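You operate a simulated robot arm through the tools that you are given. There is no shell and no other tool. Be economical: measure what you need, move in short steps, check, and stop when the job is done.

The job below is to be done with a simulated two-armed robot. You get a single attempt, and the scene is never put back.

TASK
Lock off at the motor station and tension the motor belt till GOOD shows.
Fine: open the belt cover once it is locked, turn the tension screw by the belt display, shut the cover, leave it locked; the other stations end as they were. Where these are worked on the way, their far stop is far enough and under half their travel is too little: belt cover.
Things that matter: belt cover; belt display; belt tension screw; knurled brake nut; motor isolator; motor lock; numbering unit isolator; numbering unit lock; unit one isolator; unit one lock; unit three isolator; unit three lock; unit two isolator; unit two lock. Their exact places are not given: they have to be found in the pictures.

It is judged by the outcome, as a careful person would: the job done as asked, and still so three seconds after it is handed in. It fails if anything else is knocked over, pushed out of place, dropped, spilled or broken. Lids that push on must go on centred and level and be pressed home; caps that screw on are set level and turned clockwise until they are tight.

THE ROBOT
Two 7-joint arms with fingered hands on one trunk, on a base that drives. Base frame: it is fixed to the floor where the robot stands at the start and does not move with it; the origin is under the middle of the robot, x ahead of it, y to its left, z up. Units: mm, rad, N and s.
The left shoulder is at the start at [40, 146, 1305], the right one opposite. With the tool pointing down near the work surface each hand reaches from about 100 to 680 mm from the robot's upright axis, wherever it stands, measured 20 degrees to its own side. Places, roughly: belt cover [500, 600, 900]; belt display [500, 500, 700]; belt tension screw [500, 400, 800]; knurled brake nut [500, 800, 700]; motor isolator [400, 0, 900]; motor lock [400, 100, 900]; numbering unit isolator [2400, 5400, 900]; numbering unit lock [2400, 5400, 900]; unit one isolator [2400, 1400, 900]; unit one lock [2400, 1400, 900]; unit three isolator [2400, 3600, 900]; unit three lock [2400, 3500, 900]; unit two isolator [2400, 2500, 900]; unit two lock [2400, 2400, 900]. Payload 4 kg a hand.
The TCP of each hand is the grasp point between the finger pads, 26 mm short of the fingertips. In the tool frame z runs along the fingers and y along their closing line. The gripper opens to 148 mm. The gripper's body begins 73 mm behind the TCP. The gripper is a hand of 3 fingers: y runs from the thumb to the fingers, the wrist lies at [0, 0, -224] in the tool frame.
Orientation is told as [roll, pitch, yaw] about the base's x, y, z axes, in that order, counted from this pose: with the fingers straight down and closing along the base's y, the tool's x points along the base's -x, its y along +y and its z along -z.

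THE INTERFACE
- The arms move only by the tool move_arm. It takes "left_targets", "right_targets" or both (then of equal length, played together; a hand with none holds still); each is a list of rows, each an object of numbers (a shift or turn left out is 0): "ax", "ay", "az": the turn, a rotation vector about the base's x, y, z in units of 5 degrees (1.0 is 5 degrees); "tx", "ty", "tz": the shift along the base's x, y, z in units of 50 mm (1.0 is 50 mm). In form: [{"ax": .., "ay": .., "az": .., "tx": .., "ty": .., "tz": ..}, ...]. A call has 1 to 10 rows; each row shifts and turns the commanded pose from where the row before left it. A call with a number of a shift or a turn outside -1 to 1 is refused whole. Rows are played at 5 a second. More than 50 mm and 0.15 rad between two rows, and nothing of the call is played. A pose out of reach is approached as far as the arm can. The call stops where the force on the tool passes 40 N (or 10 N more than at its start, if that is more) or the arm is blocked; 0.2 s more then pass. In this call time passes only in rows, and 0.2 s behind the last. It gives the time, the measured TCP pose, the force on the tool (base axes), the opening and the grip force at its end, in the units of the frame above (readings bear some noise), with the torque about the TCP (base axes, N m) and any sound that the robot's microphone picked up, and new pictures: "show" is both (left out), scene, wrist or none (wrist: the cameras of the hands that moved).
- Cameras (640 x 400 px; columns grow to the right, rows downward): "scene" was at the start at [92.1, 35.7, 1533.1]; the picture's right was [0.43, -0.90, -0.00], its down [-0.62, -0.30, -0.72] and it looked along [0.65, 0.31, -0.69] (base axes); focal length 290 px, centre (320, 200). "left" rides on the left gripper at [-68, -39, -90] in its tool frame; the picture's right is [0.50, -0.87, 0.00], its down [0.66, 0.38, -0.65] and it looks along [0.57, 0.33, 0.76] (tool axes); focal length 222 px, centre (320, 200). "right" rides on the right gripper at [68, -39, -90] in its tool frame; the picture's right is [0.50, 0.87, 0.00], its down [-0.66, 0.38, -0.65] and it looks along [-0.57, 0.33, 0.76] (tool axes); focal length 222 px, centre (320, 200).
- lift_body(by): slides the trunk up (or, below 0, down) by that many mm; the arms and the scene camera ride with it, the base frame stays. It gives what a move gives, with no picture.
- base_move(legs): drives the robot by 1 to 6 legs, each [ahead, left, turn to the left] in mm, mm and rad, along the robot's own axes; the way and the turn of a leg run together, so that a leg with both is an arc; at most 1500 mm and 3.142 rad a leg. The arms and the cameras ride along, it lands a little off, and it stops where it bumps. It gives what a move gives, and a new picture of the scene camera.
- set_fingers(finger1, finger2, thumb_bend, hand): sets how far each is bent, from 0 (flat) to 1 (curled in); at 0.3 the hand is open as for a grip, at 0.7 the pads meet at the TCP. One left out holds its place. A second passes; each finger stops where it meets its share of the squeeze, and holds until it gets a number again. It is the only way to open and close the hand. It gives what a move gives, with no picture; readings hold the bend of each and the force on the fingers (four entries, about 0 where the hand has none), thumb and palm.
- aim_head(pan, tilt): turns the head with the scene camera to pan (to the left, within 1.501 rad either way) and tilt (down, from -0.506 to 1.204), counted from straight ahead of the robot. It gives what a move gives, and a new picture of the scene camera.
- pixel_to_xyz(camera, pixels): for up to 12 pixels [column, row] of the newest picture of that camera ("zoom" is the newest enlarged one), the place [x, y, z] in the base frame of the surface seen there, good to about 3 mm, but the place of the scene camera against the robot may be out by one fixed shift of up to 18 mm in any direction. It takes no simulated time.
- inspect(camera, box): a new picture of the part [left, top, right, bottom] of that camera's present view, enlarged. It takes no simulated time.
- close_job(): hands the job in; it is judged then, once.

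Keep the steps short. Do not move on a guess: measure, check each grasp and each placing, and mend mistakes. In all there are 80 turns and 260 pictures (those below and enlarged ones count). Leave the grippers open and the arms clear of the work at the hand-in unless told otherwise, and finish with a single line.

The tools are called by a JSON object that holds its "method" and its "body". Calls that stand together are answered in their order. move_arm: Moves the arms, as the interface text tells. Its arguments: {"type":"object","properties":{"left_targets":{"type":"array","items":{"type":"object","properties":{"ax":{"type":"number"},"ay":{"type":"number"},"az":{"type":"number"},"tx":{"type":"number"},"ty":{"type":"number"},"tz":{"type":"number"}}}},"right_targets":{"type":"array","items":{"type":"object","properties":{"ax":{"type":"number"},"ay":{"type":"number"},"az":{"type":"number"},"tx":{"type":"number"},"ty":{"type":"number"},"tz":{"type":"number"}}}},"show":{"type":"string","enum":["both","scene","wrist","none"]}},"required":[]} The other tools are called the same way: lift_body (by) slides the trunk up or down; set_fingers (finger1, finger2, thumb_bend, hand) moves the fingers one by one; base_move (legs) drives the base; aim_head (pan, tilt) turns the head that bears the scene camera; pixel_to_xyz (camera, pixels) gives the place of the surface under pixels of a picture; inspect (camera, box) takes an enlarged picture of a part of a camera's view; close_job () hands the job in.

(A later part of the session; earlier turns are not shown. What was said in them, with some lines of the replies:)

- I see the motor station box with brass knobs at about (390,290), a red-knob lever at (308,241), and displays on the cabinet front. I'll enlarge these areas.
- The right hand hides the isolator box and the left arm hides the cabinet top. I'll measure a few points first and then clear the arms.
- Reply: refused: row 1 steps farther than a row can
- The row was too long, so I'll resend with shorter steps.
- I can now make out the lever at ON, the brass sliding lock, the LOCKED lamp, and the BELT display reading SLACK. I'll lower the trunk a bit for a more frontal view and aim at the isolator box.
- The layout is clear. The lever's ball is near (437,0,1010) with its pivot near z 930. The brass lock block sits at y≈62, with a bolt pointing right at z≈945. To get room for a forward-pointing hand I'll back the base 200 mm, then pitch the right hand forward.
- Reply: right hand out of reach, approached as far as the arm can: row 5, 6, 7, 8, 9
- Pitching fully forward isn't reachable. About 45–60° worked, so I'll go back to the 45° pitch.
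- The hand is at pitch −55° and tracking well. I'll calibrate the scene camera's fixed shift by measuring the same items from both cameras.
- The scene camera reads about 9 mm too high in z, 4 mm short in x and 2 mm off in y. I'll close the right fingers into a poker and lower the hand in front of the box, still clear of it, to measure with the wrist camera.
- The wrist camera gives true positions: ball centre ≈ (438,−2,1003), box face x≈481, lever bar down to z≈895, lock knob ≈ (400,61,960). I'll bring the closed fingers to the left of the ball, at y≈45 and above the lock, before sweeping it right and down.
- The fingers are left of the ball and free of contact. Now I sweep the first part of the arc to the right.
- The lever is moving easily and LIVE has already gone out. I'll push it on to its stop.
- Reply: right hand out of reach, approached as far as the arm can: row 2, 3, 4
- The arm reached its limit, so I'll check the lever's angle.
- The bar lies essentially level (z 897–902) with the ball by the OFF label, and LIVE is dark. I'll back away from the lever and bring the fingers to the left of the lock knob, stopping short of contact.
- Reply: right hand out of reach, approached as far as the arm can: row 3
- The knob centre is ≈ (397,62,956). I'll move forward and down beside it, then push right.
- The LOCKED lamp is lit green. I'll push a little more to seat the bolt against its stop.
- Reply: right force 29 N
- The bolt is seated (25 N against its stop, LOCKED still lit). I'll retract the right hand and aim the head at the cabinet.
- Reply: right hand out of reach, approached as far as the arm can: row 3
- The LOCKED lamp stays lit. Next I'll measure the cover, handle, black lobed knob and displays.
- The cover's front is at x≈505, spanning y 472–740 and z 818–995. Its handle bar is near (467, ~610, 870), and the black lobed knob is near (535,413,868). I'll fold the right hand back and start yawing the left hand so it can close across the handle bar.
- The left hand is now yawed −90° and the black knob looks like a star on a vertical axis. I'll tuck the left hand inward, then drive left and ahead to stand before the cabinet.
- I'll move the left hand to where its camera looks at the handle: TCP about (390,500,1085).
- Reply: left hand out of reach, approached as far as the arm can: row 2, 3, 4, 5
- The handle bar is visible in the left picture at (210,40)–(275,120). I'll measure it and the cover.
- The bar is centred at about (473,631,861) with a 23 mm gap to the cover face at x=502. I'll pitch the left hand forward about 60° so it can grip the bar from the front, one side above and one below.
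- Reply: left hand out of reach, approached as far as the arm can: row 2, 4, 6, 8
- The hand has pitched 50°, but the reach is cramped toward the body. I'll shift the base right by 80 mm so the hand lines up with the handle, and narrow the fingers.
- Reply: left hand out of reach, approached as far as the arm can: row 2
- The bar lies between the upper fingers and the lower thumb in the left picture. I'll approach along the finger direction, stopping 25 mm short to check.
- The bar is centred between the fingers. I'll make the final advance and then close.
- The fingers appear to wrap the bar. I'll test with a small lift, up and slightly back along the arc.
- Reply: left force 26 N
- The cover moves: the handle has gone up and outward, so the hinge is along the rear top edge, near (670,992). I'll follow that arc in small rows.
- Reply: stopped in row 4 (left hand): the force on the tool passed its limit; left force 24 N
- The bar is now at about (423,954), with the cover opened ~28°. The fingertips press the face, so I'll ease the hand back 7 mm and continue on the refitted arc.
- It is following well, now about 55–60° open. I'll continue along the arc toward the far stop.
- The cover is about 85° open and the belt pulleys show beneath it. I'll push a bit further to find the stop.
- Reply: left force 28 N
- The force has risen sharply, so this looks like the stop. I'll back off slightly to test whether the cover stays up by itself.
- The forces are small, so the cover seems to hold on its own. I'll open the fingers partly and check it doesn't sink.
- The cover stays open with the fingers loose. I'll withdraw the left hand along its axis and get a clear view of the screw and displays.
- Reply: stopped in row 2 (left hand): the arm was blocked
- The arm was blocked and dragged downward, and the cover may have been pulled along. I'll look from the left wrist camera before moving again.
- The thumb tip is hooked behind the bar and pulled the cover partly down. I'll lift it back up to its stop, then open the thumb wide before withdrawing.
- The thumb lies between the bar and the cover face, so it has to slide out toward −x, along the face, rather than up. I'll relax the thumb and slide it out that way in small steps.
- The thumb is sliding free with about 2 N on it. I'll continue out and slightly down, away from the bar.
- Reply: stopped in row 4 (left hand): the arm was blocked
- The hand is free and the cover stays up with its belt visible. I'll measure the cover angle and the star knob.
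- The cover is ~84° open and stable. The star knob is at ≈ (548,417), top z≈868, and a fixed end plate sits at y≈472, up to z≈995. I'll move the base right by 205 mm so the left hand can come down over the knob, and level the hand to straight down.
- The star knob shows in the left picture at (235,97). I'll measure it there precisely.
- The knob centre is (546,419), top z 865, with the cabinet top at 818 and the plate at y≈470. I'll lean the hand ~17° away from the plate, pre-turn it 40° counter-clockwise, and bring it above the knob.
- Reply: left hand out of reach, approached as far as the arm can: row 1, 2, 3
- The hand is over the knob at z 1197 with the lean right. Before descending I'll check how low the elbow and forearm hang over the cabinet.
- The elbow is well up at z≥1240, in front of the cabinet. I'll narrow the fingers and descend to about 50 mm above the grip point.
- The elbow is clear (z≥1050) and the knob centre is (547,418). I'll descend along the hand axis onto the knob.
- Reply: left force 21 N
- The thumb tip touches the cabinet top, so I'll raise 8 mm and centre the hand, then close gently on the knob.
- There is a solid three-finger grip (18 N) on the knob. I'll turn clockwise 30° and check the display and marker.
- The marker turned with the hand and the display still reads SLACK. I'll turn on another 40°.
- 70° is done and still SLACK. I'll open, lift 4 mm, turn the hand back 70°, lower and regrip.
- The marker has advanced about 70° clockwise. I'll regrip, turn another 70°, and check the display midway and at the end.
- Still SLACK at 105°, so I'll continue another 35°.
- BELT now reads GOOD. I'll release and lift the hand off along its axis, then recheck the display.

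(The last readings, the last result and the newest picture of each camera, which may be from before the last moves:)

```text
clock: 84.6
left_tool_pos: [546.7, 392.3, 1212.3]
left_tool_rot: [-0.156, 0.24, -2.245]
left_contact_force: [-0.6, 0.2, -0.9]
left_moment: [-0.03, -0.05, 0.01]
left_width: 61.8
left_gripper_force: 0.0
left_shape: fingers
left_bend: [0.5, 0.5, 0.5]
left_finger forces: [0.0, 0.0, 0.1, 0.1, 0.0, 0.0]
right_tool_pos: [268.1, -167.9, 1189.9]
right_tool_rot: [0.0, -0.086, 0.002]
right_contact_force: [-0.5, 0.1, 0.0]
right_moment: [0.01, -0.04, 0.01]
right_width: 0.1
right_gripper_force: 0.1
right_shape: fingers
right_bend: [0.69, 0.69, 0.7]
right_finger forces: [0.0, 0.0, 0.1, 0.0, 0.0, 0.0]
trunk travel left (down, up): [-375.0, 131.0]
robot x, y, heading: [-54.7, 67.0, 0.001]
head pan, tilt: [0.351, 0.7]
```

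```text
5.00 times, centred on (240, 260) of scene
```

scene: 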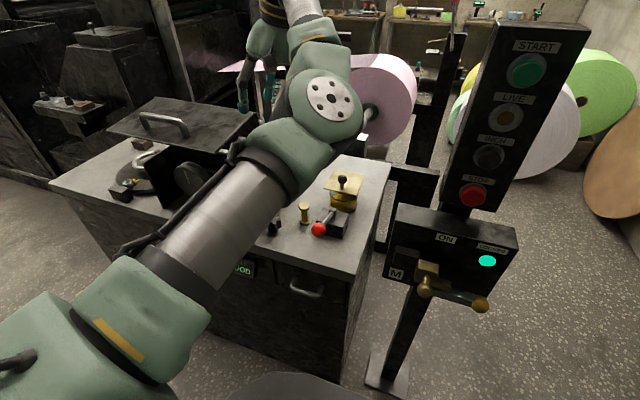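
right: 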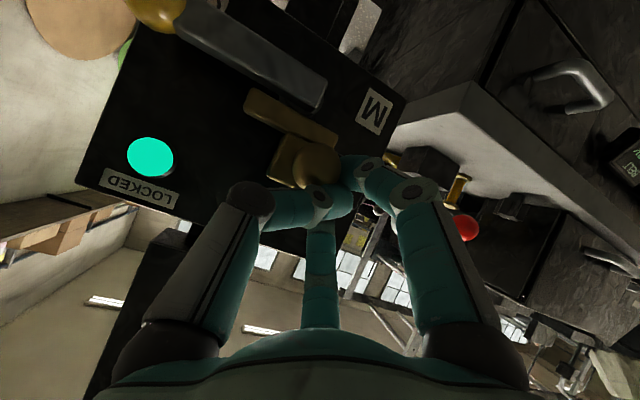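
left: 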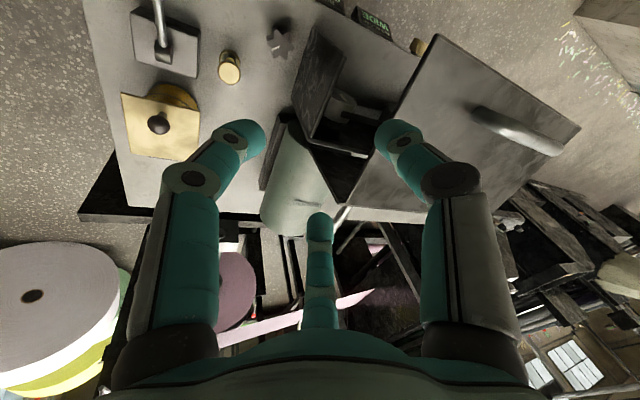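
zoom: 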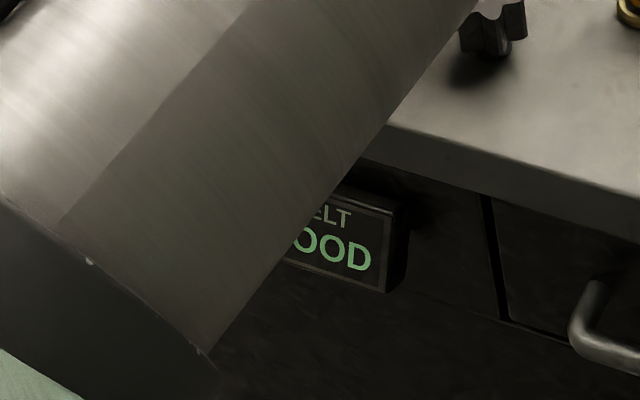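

The display shows GOOD and LOCKED is still lit. To shut the cover I'll close the left fingers into a fist, raise it, and drive back left so the hand is above the cover.

{"method": "set_fingers", "body": {"hand": "left", "finger1": 0.7, "finger2": 0.7, "thumb_bend": 0.7}}

{"method": "move_arm", "body": {"left_targets": [{"tz": 0.7, "tx": -0.2}, {"tz": 0.5, "tx": -0.2, "ay": -0.3, "az": 0.95}, {"ay": -0.3, "az": 0.95}, {"ay": -0.3, "az": 0.95}, {"ay": -0.3, "az": 0.95}, {"ay": -0.3, "az": 0.95}, {"ay": -0.3, "az": 0.95}, {"ay": -0.3, "az": 0.95}], "show": "none"}}

{"method": "base_move", "body": {"legs": [[0, 200, 0]]}}

```text
clock: 85.6
left_tool_pos: [548.2, 392.2, 1210.3]
left_tool_rot: [-0.158, 0.238, -2.241]
left_contact_force: [-0.3, -0.1, 0.0]
left_moment: [0.02, -0.02, -0.03]
left_width: 0.0
left_gripper_force: 0.0
left_shape: fingers
left_bend: [0.69, 0.69, 0.7]
left_finger forces: [0.0, 0.0, 0.0, 0.0, 0.1, 0.0]
right_tool_pos: [268.3, -168.7, 1190.0]
right_tool_rot: [0.0, -0.087, 0.001]
right_contact_force: [-0.3, 0.0, -0.1]
right_moment: [-0.01, 0.03, 0.0]
right_width: 0.0
right_gripper_force: 0.1
right_shape: fingers
right_bend: [0.69, 0.69, 0.7]
right_finger forces: [0.0, 0.1, 0.0, 0.0, 0.0, 0.0]
trunk travel left (down, up): [-375.0, 131.0]
robot x, y, heading: [-54.3, 68.3, 0.0]
head pan, tilt: [0.351, 0.7]
```

```text
clock: 87.4
left_tool_pos: [527.6, 392.6, 1271.1]
left_tool_rot: [0.019, 0.301, -1.612]
left_contact_force: [-0.2, -0.2, -0.2]
left_moment: [0.0, 0.03, 0.02]
left_width: 0.0
left_gripper_force: 0.1
left_shape: fingers
left_bend: [0.69, 0.69, 0.7]
left_finger forces: [0.0, 0.1, 0.1, 0.0, 0.0, 0.0]
right_tool_pos: [267.8, -169.2, 1189.1]
right_tool_rot: [0.001, -0.087, 0.003]
right_contact_force: [0.7, -0.4, 0.9]
right_moment: [-0.01, 0.03, -0.02]
right_width: 0.0
right_gripper_force: 0.0
right_shape: fingers
right_bend: [0.69, 0.69, 0.7]
right_finger forces: [0.1, 0.1, 0.0, 0.1, 0.0, 0.0]
trunk travel left (down, up): [-375.0, 131.0]
robot x, y, heading: [-55.2, 69.3, 0.0]
head pan, tilt: [0.351, 0.7]
```

```text
clock: 89.0
left_tool_pos: [528.9, 588.8, 1271.5]
left_tool_rot: [0.019, 0.306, -1.617]
left_contact_force: [0.6, 0.2, -0.3]
left_moment: [0.01, 0.03, 0.0]
left_width: 0.3
left_gripper_force: 0.0
left_shape: fingers
left_bend: [0.69, 0.69, 0.7]
left_finger forces: [0.0, 0.0, 0.1, 0.0, 0.0, 0.0]
right_tool_pos: [267.4, 28.5, 1189.1]
right_tool_rot: [0.001, -0.086, 0.0]
right_contact_force: [-0.4, -0.5, 0.1]
right_moment: [-0.02, 0.0, -0.01]
right_width: 0.4
right_gripper_force: 0.0
right_shape: fingers
right_bend: [0.69, 0.69, 0.7]
right_finger forces: [0.0, 0.1, 0.1, 0.0, 0.0, 0.0]
trunk travel left (down, up): [-375.0, 131.0]
robot x, y, heading: [-57.3, 267.4, -0.001]
head pan, tilt: [0.351, 0.7]
```

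scene: 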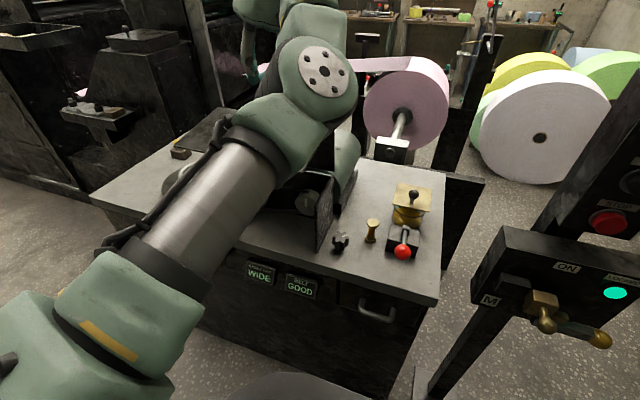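

BELT reads GOOD and the lock is lit. I'll bring the fist above the open cover's face, pitched 20° forward and centred on y≈625, just short of contact.

{"method": "move_arm", "body": {"left_targets": [{"ay": -1, "ty": 0.18, "tz": -0.45}, {"ay": -1, "ty": 0.18, "tz": -0.45}, {"ay": -1, "ty": 0.18, "tz": -0.45}, {"ay": -1, "ty": 0.18, "tz": -0.35}]}}

```text
clock: 90.0
left_tool_pos: [529.0, 628.1, 1186.7]
left_tool_rot: [0.386, 0.3, -1.506]
left_contact_force: [0.1, -0.8, -0.4]
left_moment: [0.0, -0.01, 0.01]
left_width: 0.2
left_gripper_force: 0.1
left_shape: fingers
left_bend: [0.69, 0.69, 0.7]
left_finger forces: [0.1, 0.1, 0.0, 0.0, 0.0, 0.0]
right_tool_pos: [267.8, 31.7, 1189.5]
right_tool_rot: [0.0, -0.088, 0.0]
right_contact_force: [-0.3, 0.0, 0.7]
right_moment: [-0.04, -0.05, 0.04]
right_width: 0.0
right_gripper_force: 0.0
right_shape: fingers
right_bend: [0.69, 0.69, 0.7]
right_finger forces: [0.1, 0.1, 0.1, 0.0, 0.0, 0.0]
trunk travel left (down, up): [-375.0, 131.0]
robot x, y, heading: [-51.4, 267.8, -0.002]
head pan, tilt: [0.351, 0.7]
```

scene: 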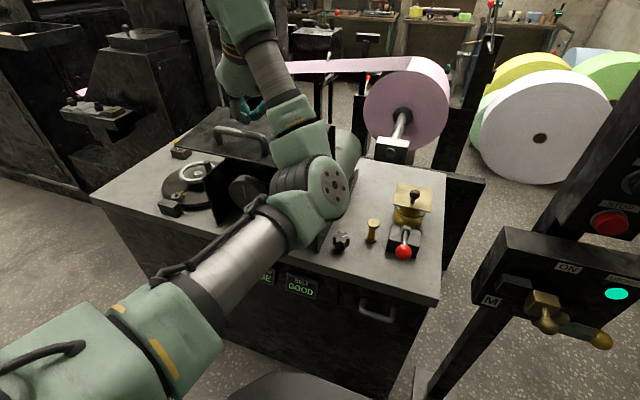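
left: 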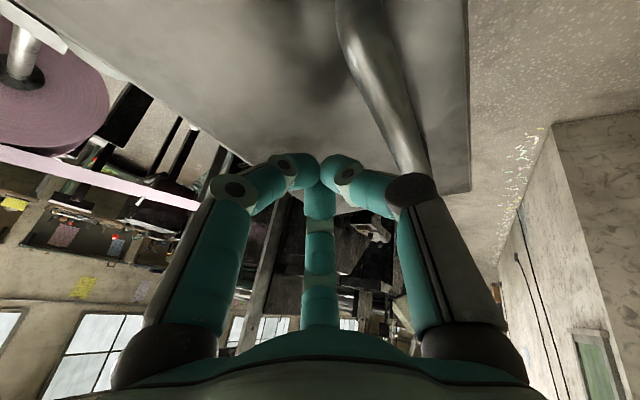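

The fist is above the face, behind the bar. I'll push down and out along the closing arc.

{"method": "move_arm", "body": {"left_targets": [{"tz": -0.4}, {"tz": -0.4}, {"tx": -0.28, "tz": -0.3}, {"tx": -0.28, "tz": -0.3}, {"tx": -0.26, "tz": -0.39, "ay": -1}, {"tx": -0.26, "tz": -0.39, "ay": -1}]}}

```text
clock: 91.4
left_tool_pos: [473.8, 627.8, 1077.3]
left_tool_rot: [0.569, 0.283, -1.456]
left_contact_force: [0.2, 1.1, 0.4]
left_moment: [0.0, 0.0, 0.02]
left_width: 0.0
left_gripper_force: 0.0
left_shape: fingers
left_bend: [0.7, 0.69, 0.7]
left_finger forces: [0.1, 0.1, 0.0, 0.0, 0.1, 0.0]
right_tool_pos: [266.0, 31.6, 1188.5]
right_tool_rot: [0.001, -0.086, -0.001]
right_contact_force: [-0.8, 0.9, -0.8]
right_moment: [0.0, -0.01, 0.03]
right_width: 0.0
right_gripper_force: 0.0
right_shape: fingers
right_bend: [0.69, 0.69, 0.7]
right_finger forces: [0.0, 0.0, 0.1, 0.1, 0.1, 0.0]
trunk travel left (down, up): [-375.0, 131.0]
robot x, y, heading: [-52.2, 269.0, -0.0]
head pan, tilt: [0.351, 0.7]
```

scene: 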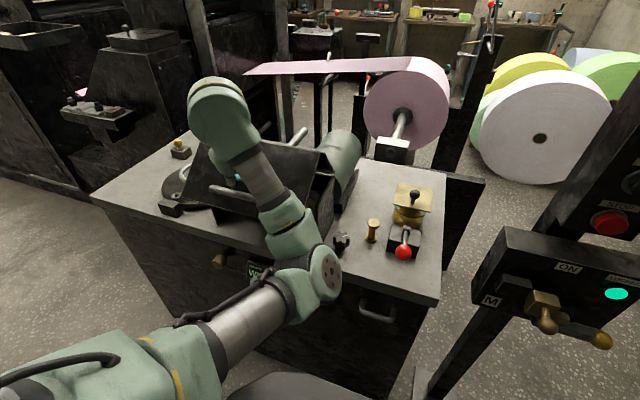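
left: 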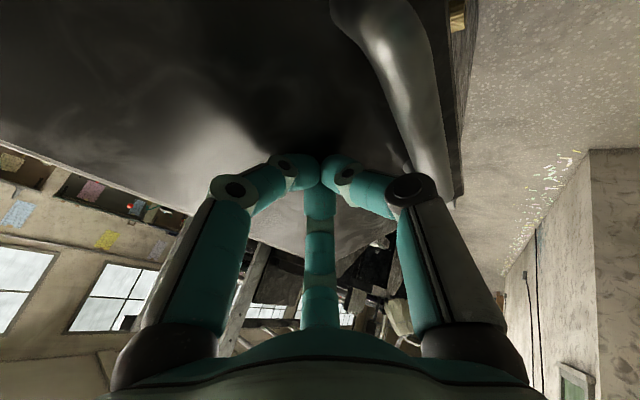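

The cover is closing, at about 50°. The elbow is near the line of sight to the star knob, so I'll check its place before going lower.

{"method": "pixel_to_xyz", "body": {"camera": "scene", "pixels": [[330, 270], [312, 285], [290, 250], [290, 218], [310, 237], [265, 170]]}}

```text
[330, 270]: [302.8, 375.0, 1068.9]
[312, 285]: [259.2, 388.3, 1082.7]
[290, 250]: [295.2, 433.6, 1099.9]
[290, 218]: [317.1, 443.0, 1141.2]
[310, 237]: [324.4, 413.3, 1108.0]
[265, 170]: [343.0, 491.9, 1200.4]
```

The elbow is at x≈300, in front of the cabinet and clear. I'll continue the closing arc.

{"method": "move_arm", "body": {"left_targets": [{"tx": -0.08, "tz": -0.38, "ay": -0.5}, {"tx": -0.06, "tz": -0.38, "ay": -0.5}, {"tx": -0.02, "tz": -0.43, "ay": -0.5}, {"tx": 0, "tz": -0.43, "ay": -0.5}, {"tx": 0.08, "tz": -0.44, "ay": -0.5}, {"tx": 0.12, "tz": -0.42, "ay": -0.5}, {"tx": 0.16, "tz": -0.25}, {"tx": 0.16, "tz": -0.2}]}}

```text
clock: 93.2
left_tool_pos: [484.8, 628.5, 934.0]
left_tool_rot: [0.842, 0.245, -1.378]
left_contact_force: [-35.3, -2.9, 12.2]
left_moment: [-0.06, 0.13, -0.16]
left_width: 0.1
left_gripper_force: 23.7
left_shape: fingers
left_bend: [0.72, 0.71, 0.68]
left_finger forces: [36.2, 11.6, 0.0, 0.0, 0.0, 0.0]
right_tool_pos: [260.8, 29.5, 1191.1]
right_tool_rot: [0.003, -0.094, 0.002]
right_contact_force: [-0.3, 0.5, 0.5]
right_moment: [0.0, -0.02, 0.0]
right_width: 0.0
right_gripper_force: 0.0
right_shape: fingers
right_bend: [0.69, 0.69, 0.7]
right_finger forces: [0.0, 0.0, 0.0, 0.1, 0.1, 0.1]
trunk travel left (down, up): [-375.0, 131.0]
robot x, y, heading: [-54.3, 271.6, 0.001]
head pan, tilt: [0.351, 0.7]
```

scene: 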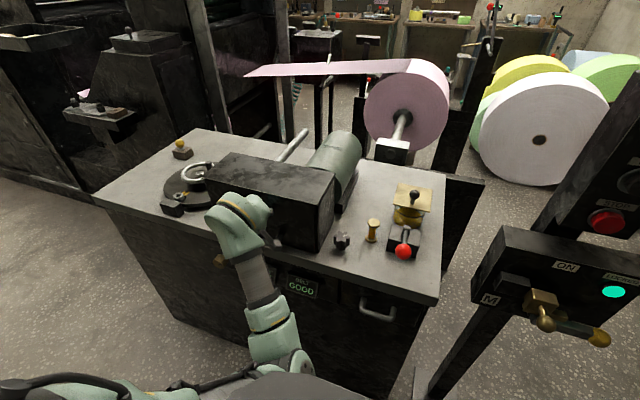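
left: 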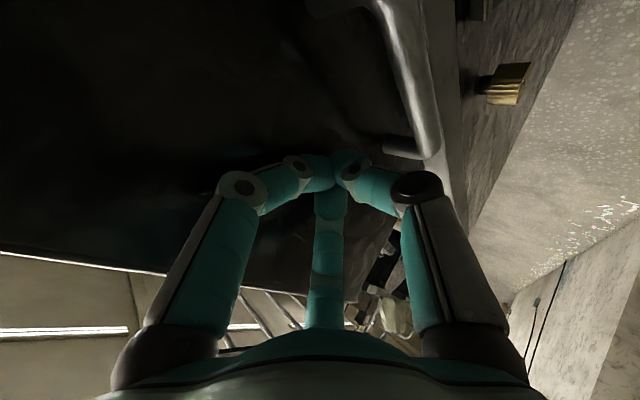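

The cover is against its closed stop (35 N on the face). I'll back away up and out, then verify.

{"method": "move_arm", "body": {"left_targets": [{"tx": -0.4, "tz": 0.4}, {"tx": -0.6, "tz": 0.5}, {"tx": -0.6, "tz": 0.6}, {"tx": -0.4, "tz": 0.8}, {"tz": 0.9}]}}

{"method": "inspect", "body": {"camera": "scene", "box": [140, 120, 380, 320]}}

{"method": "pixel_to_xyz", "body": {"camera": "left", "pixels": [[200, 60], [250, 120], [280, 60], [320, 60]]}}

```text
clock: 94.4
left_tool_pos: [400.4, 627.9, 1089.9]
left_tool_rot: [0.835, 0.242, -1.386]
left_contact_force: [-0.2, 0.3, -0.1]
left_moment: [0.0, 0.03, -0.02]
left_width: 0.0
left_gripper_force: 0.1
left_shape: fingers
left_bend: [0.7, 0.7, 0.7]
left_finger forces: [0.0, 0.0, 0.0, 0.0, 0.1, 0.0]
left hand out of reach, approached as far as the arm can: row 4
right_tool_pos: [267.7, 30.8, 1189.8]
right_tool_rot: [0.0, -0.088, -0.001]
right_contact_force: [-0.1, -0.7, 0.7]
right_moment: [-0.03, -0.02, 0.0]
right_width: 0.4
right_gripper_force: 0.1
right_shape: fingers
right_bend: [0.69, 0.69, 0.7]
right_finger forces: [0.0, 0.0, 0.0, 0.1, 0.0, 0.1]
trunk travel left (down, up): [-375.0, 131.0]
robot x, y, heading: [-50.4, 265.2, 0.0]
head pan, tilt: [0.351, 0.7]
```

scene: 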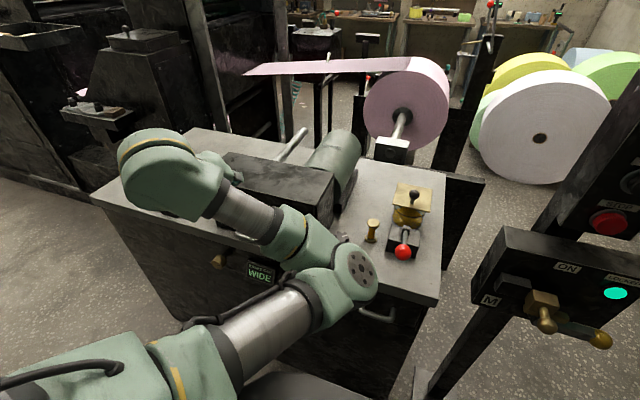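
left: 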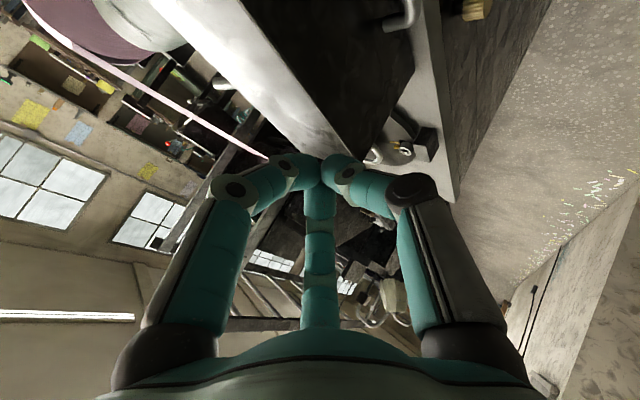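

```text
2.00 times, centred on (260, 220) of scene
```

zoom: 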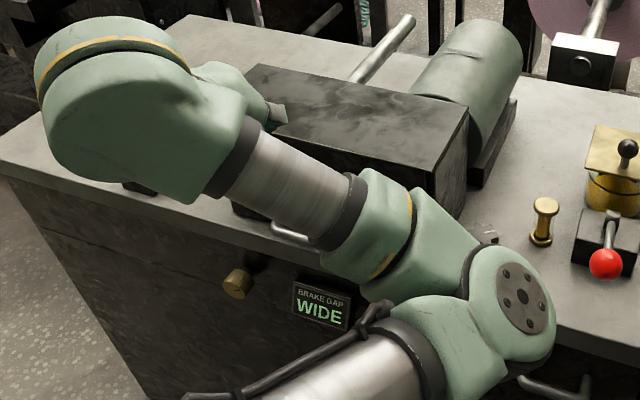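

```text
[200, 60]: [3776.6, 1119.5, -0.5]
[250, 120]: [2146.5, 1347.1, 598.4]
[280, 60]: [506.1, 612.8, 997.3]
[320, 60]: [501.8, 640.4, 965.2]
```

The cover face is back at x≈502. I'll open both hands and back the base away for a final check.

{"method": "pixel_to_xyz", "body": {"camera": "left", "pixels": [[380, 60], [385, 100], [345, 100]]}}

{"method": "base_move", "body": {"legs": [[-350, 0, 0]]}}

{"method": "set_fingers", "body": {"hand": "left", "finger1": 0.3, "finger2": 0.3, "thumb_bend": 0.3}}

{"method": "set_fingers", "body": {"hand": "right", "finger1": 0.3, "finger2": 0.3, "thumb_bend": 0.3}}

{"method": "aim_head", "body": {"pan": 0.1, "tilt": 0.5}}

```text
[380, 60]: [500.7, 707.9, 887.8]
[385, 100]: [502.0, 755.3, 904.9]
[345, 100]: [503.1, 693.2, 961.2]
```

```text
clock: 96.7
left_tool_pos: [51.9, 627.9, 1089.9]
left_tool_rot: [0.833, 0.246, -1.39]
left_contact_force: [0.3, 0.4, -0.7]
left_moment: [-0.01, 0.03, 0.0]
left_width: 0.1
left_gripper_force: 0.1
left_shape: fingers
left_bend: [0.7, 0.7, 0.7]
left_finger forces: [0.0, 0.0, 0.0, 0.0, 0.0, 0.2]
right_tool_pos: [-84.2, 30.4, 1188.8]
right_tool_rot: [-0.001, -0.086, -0.003]
right_contact_force: [0.3, -0.1, -1.0]
right_moment: [-0.02, 0.01, 0.01]
right_width: 0.0
right_gripper_force: 0.1
right_shape: fingers
right_bend: [0.69, 0.69, 0.7]
right_finger forces: [0.0, 0.0, 0.1, 0.0, 0.1, 0.0]
trunk travel left (down, up): [-375.0, 131.0]
robot x, y, heading: [-405.7, 264.4, -0.003]
head pan, tilt: [0.351, 0.7]
```

scene: 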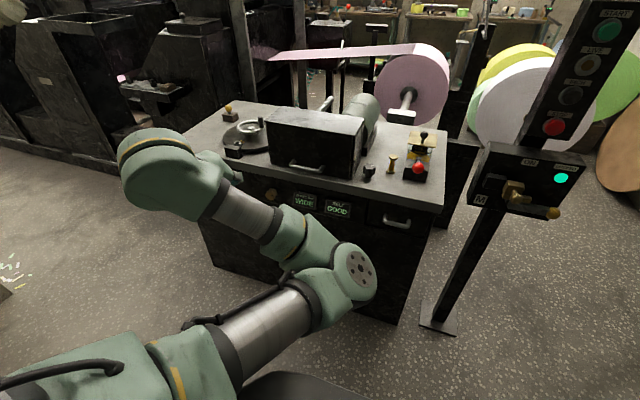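

```text
clock: 97.7
left_tool_pos: [51.2, 629.8, 1090.0]
left_tool_rot: [0.834, 0.245, -1.389]
left_contact_force: [-0.1, 0.1, 1.0]
left_moment: [-0.02, -0.01, 0.0]
left_width: 126.4
left_gripper_force: 0.2
left_shape: fingers
left_bend: [0.3, 0.3, 0.3]
left_finger forces: [0.0, 0.1, 0.0, 0.0, 0.0, 0.0]
right_tool_pos: [-83.8, 30.3, 1190.0]
right_tool_rot: [-0.001, -0.085, -0.004]
right_contact_force: [0.7, -0.2, -0.4]
right_moment: [-0.02, -0.03, -0.03]
right_width: 0.1
right_gripper_force: 0.0
right_shape: fingers
right_bend: [0.69, 0.69, 0.7]
right_finger forces: [0.0, 0.0, 0.0, 0.0, 0.0, 0.0]
trunk travel left (down, up): [-375.0, 131.0]
robot x, y, heading: [-407.6, 267.3, -0.002]
head pan, tilt: [0.351, 0.7]
```

```text
clock: 98.7
left_tool_pos: [51.4, 629.6, 1090.0]
left_tool_rot: [0.835, 0.245, -1.389]
left_contact_force: [0.5, -0.3, -0.1]
left_moment: [0.01, 0.01, 0.02]
left_width: 126.5
left_gripper_force: 0.1
left_shape: fingers
left_bend: [0.3, 0.3, 0.3]
left_finger forces: [0.0, 0.0, 0.1, 0.0, 0.1, 0.0]
right_tool_pos: [-85.0, 30.4, 1189.0]
right_tool_rot: [0.001, -0.088, -0.004]
right_contact_force: [-0.4, 0.4, -0.1]
right_moment: [0.0, 0.03, 0.0]
right_width: 126.7
right_gripper_force: 0.1
right_shape: fingers
right_bend: [0.3, 0.3, 0.3]
right_finger forces: [0.0, 0.0, 0.0, 0.0, 0.0, 0.1]
trunk travel left (down, up): [-375.0, 131.0]
robot x, y, heading: [-404.3, 268.4, -0.005]
head pan, tilt: [0.351, 0.7]
```

```text
clock: 99.5
left_tool_pos: [51.7, 628.4, 1089.7]
left_tool_rot: [0.834, 0.244, -1.389]
left_contact_force: [-0.4, 0.2, -0.2]
left_moment: [-0.02, 0.01, 0.02]
left_width: 126.5
left_gripper_force: 0.1
left_shape: fingers
left_bend: [0.3, 0.3, 0.3]
left_finger forces: [0.0, 0.0, 0.0, 0.0, 0.1, 0.0]
right_tool_pos: [-84.9, 30.9, 1188.4]
right_tool_rot: [-0.001, -0.087, -0.003]
right_contact_force: [0.6, -0.3, 0.0]
right_moment: [0.05, 0.0, 0.01]
right_width: 126.8
right_gripper_force: 0.1
right_shape: fingers
right_bend: [0.3, 0.3, 0.3]
right_finger forces: [0.0, 0.0, 0.0, 0.1, 0.0, 0.1]
trunk travel left (down, up): [-375.0, 131.0]
robot x, y, heading: [-403.2, 268.8, -0.005]
head pan, tilt: [0.099, 0.499]
```

scene: 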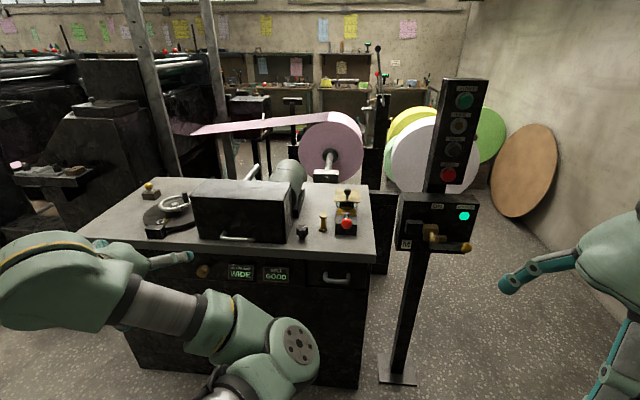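

{"method": "inspect", "body": {"camera": "scene", "box": [180, 160, 500, 300]}}

```text
2.00 times, centred on (340, 230) of scene
```

zoom: 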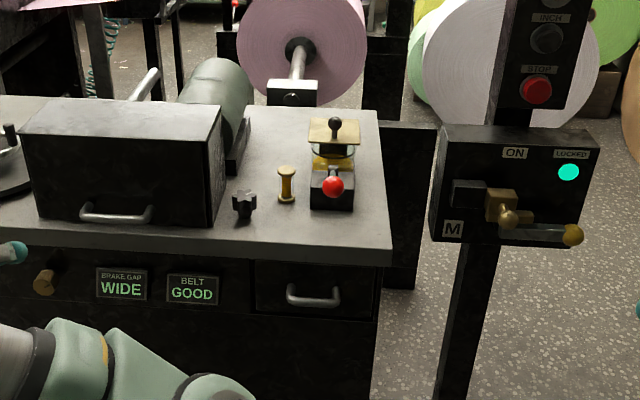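

The picture shows BELT GOOD, the cover shut, the lever off with LOCKED lit, and the rest of the cabinet as it was. I'm handing in.

{"method": "close_job", "body": {}}

```text
The job is handed in.
```

The motor station is locked off, the belt display reads GOOD, the belt cover is shut, and the other stations were not touched.
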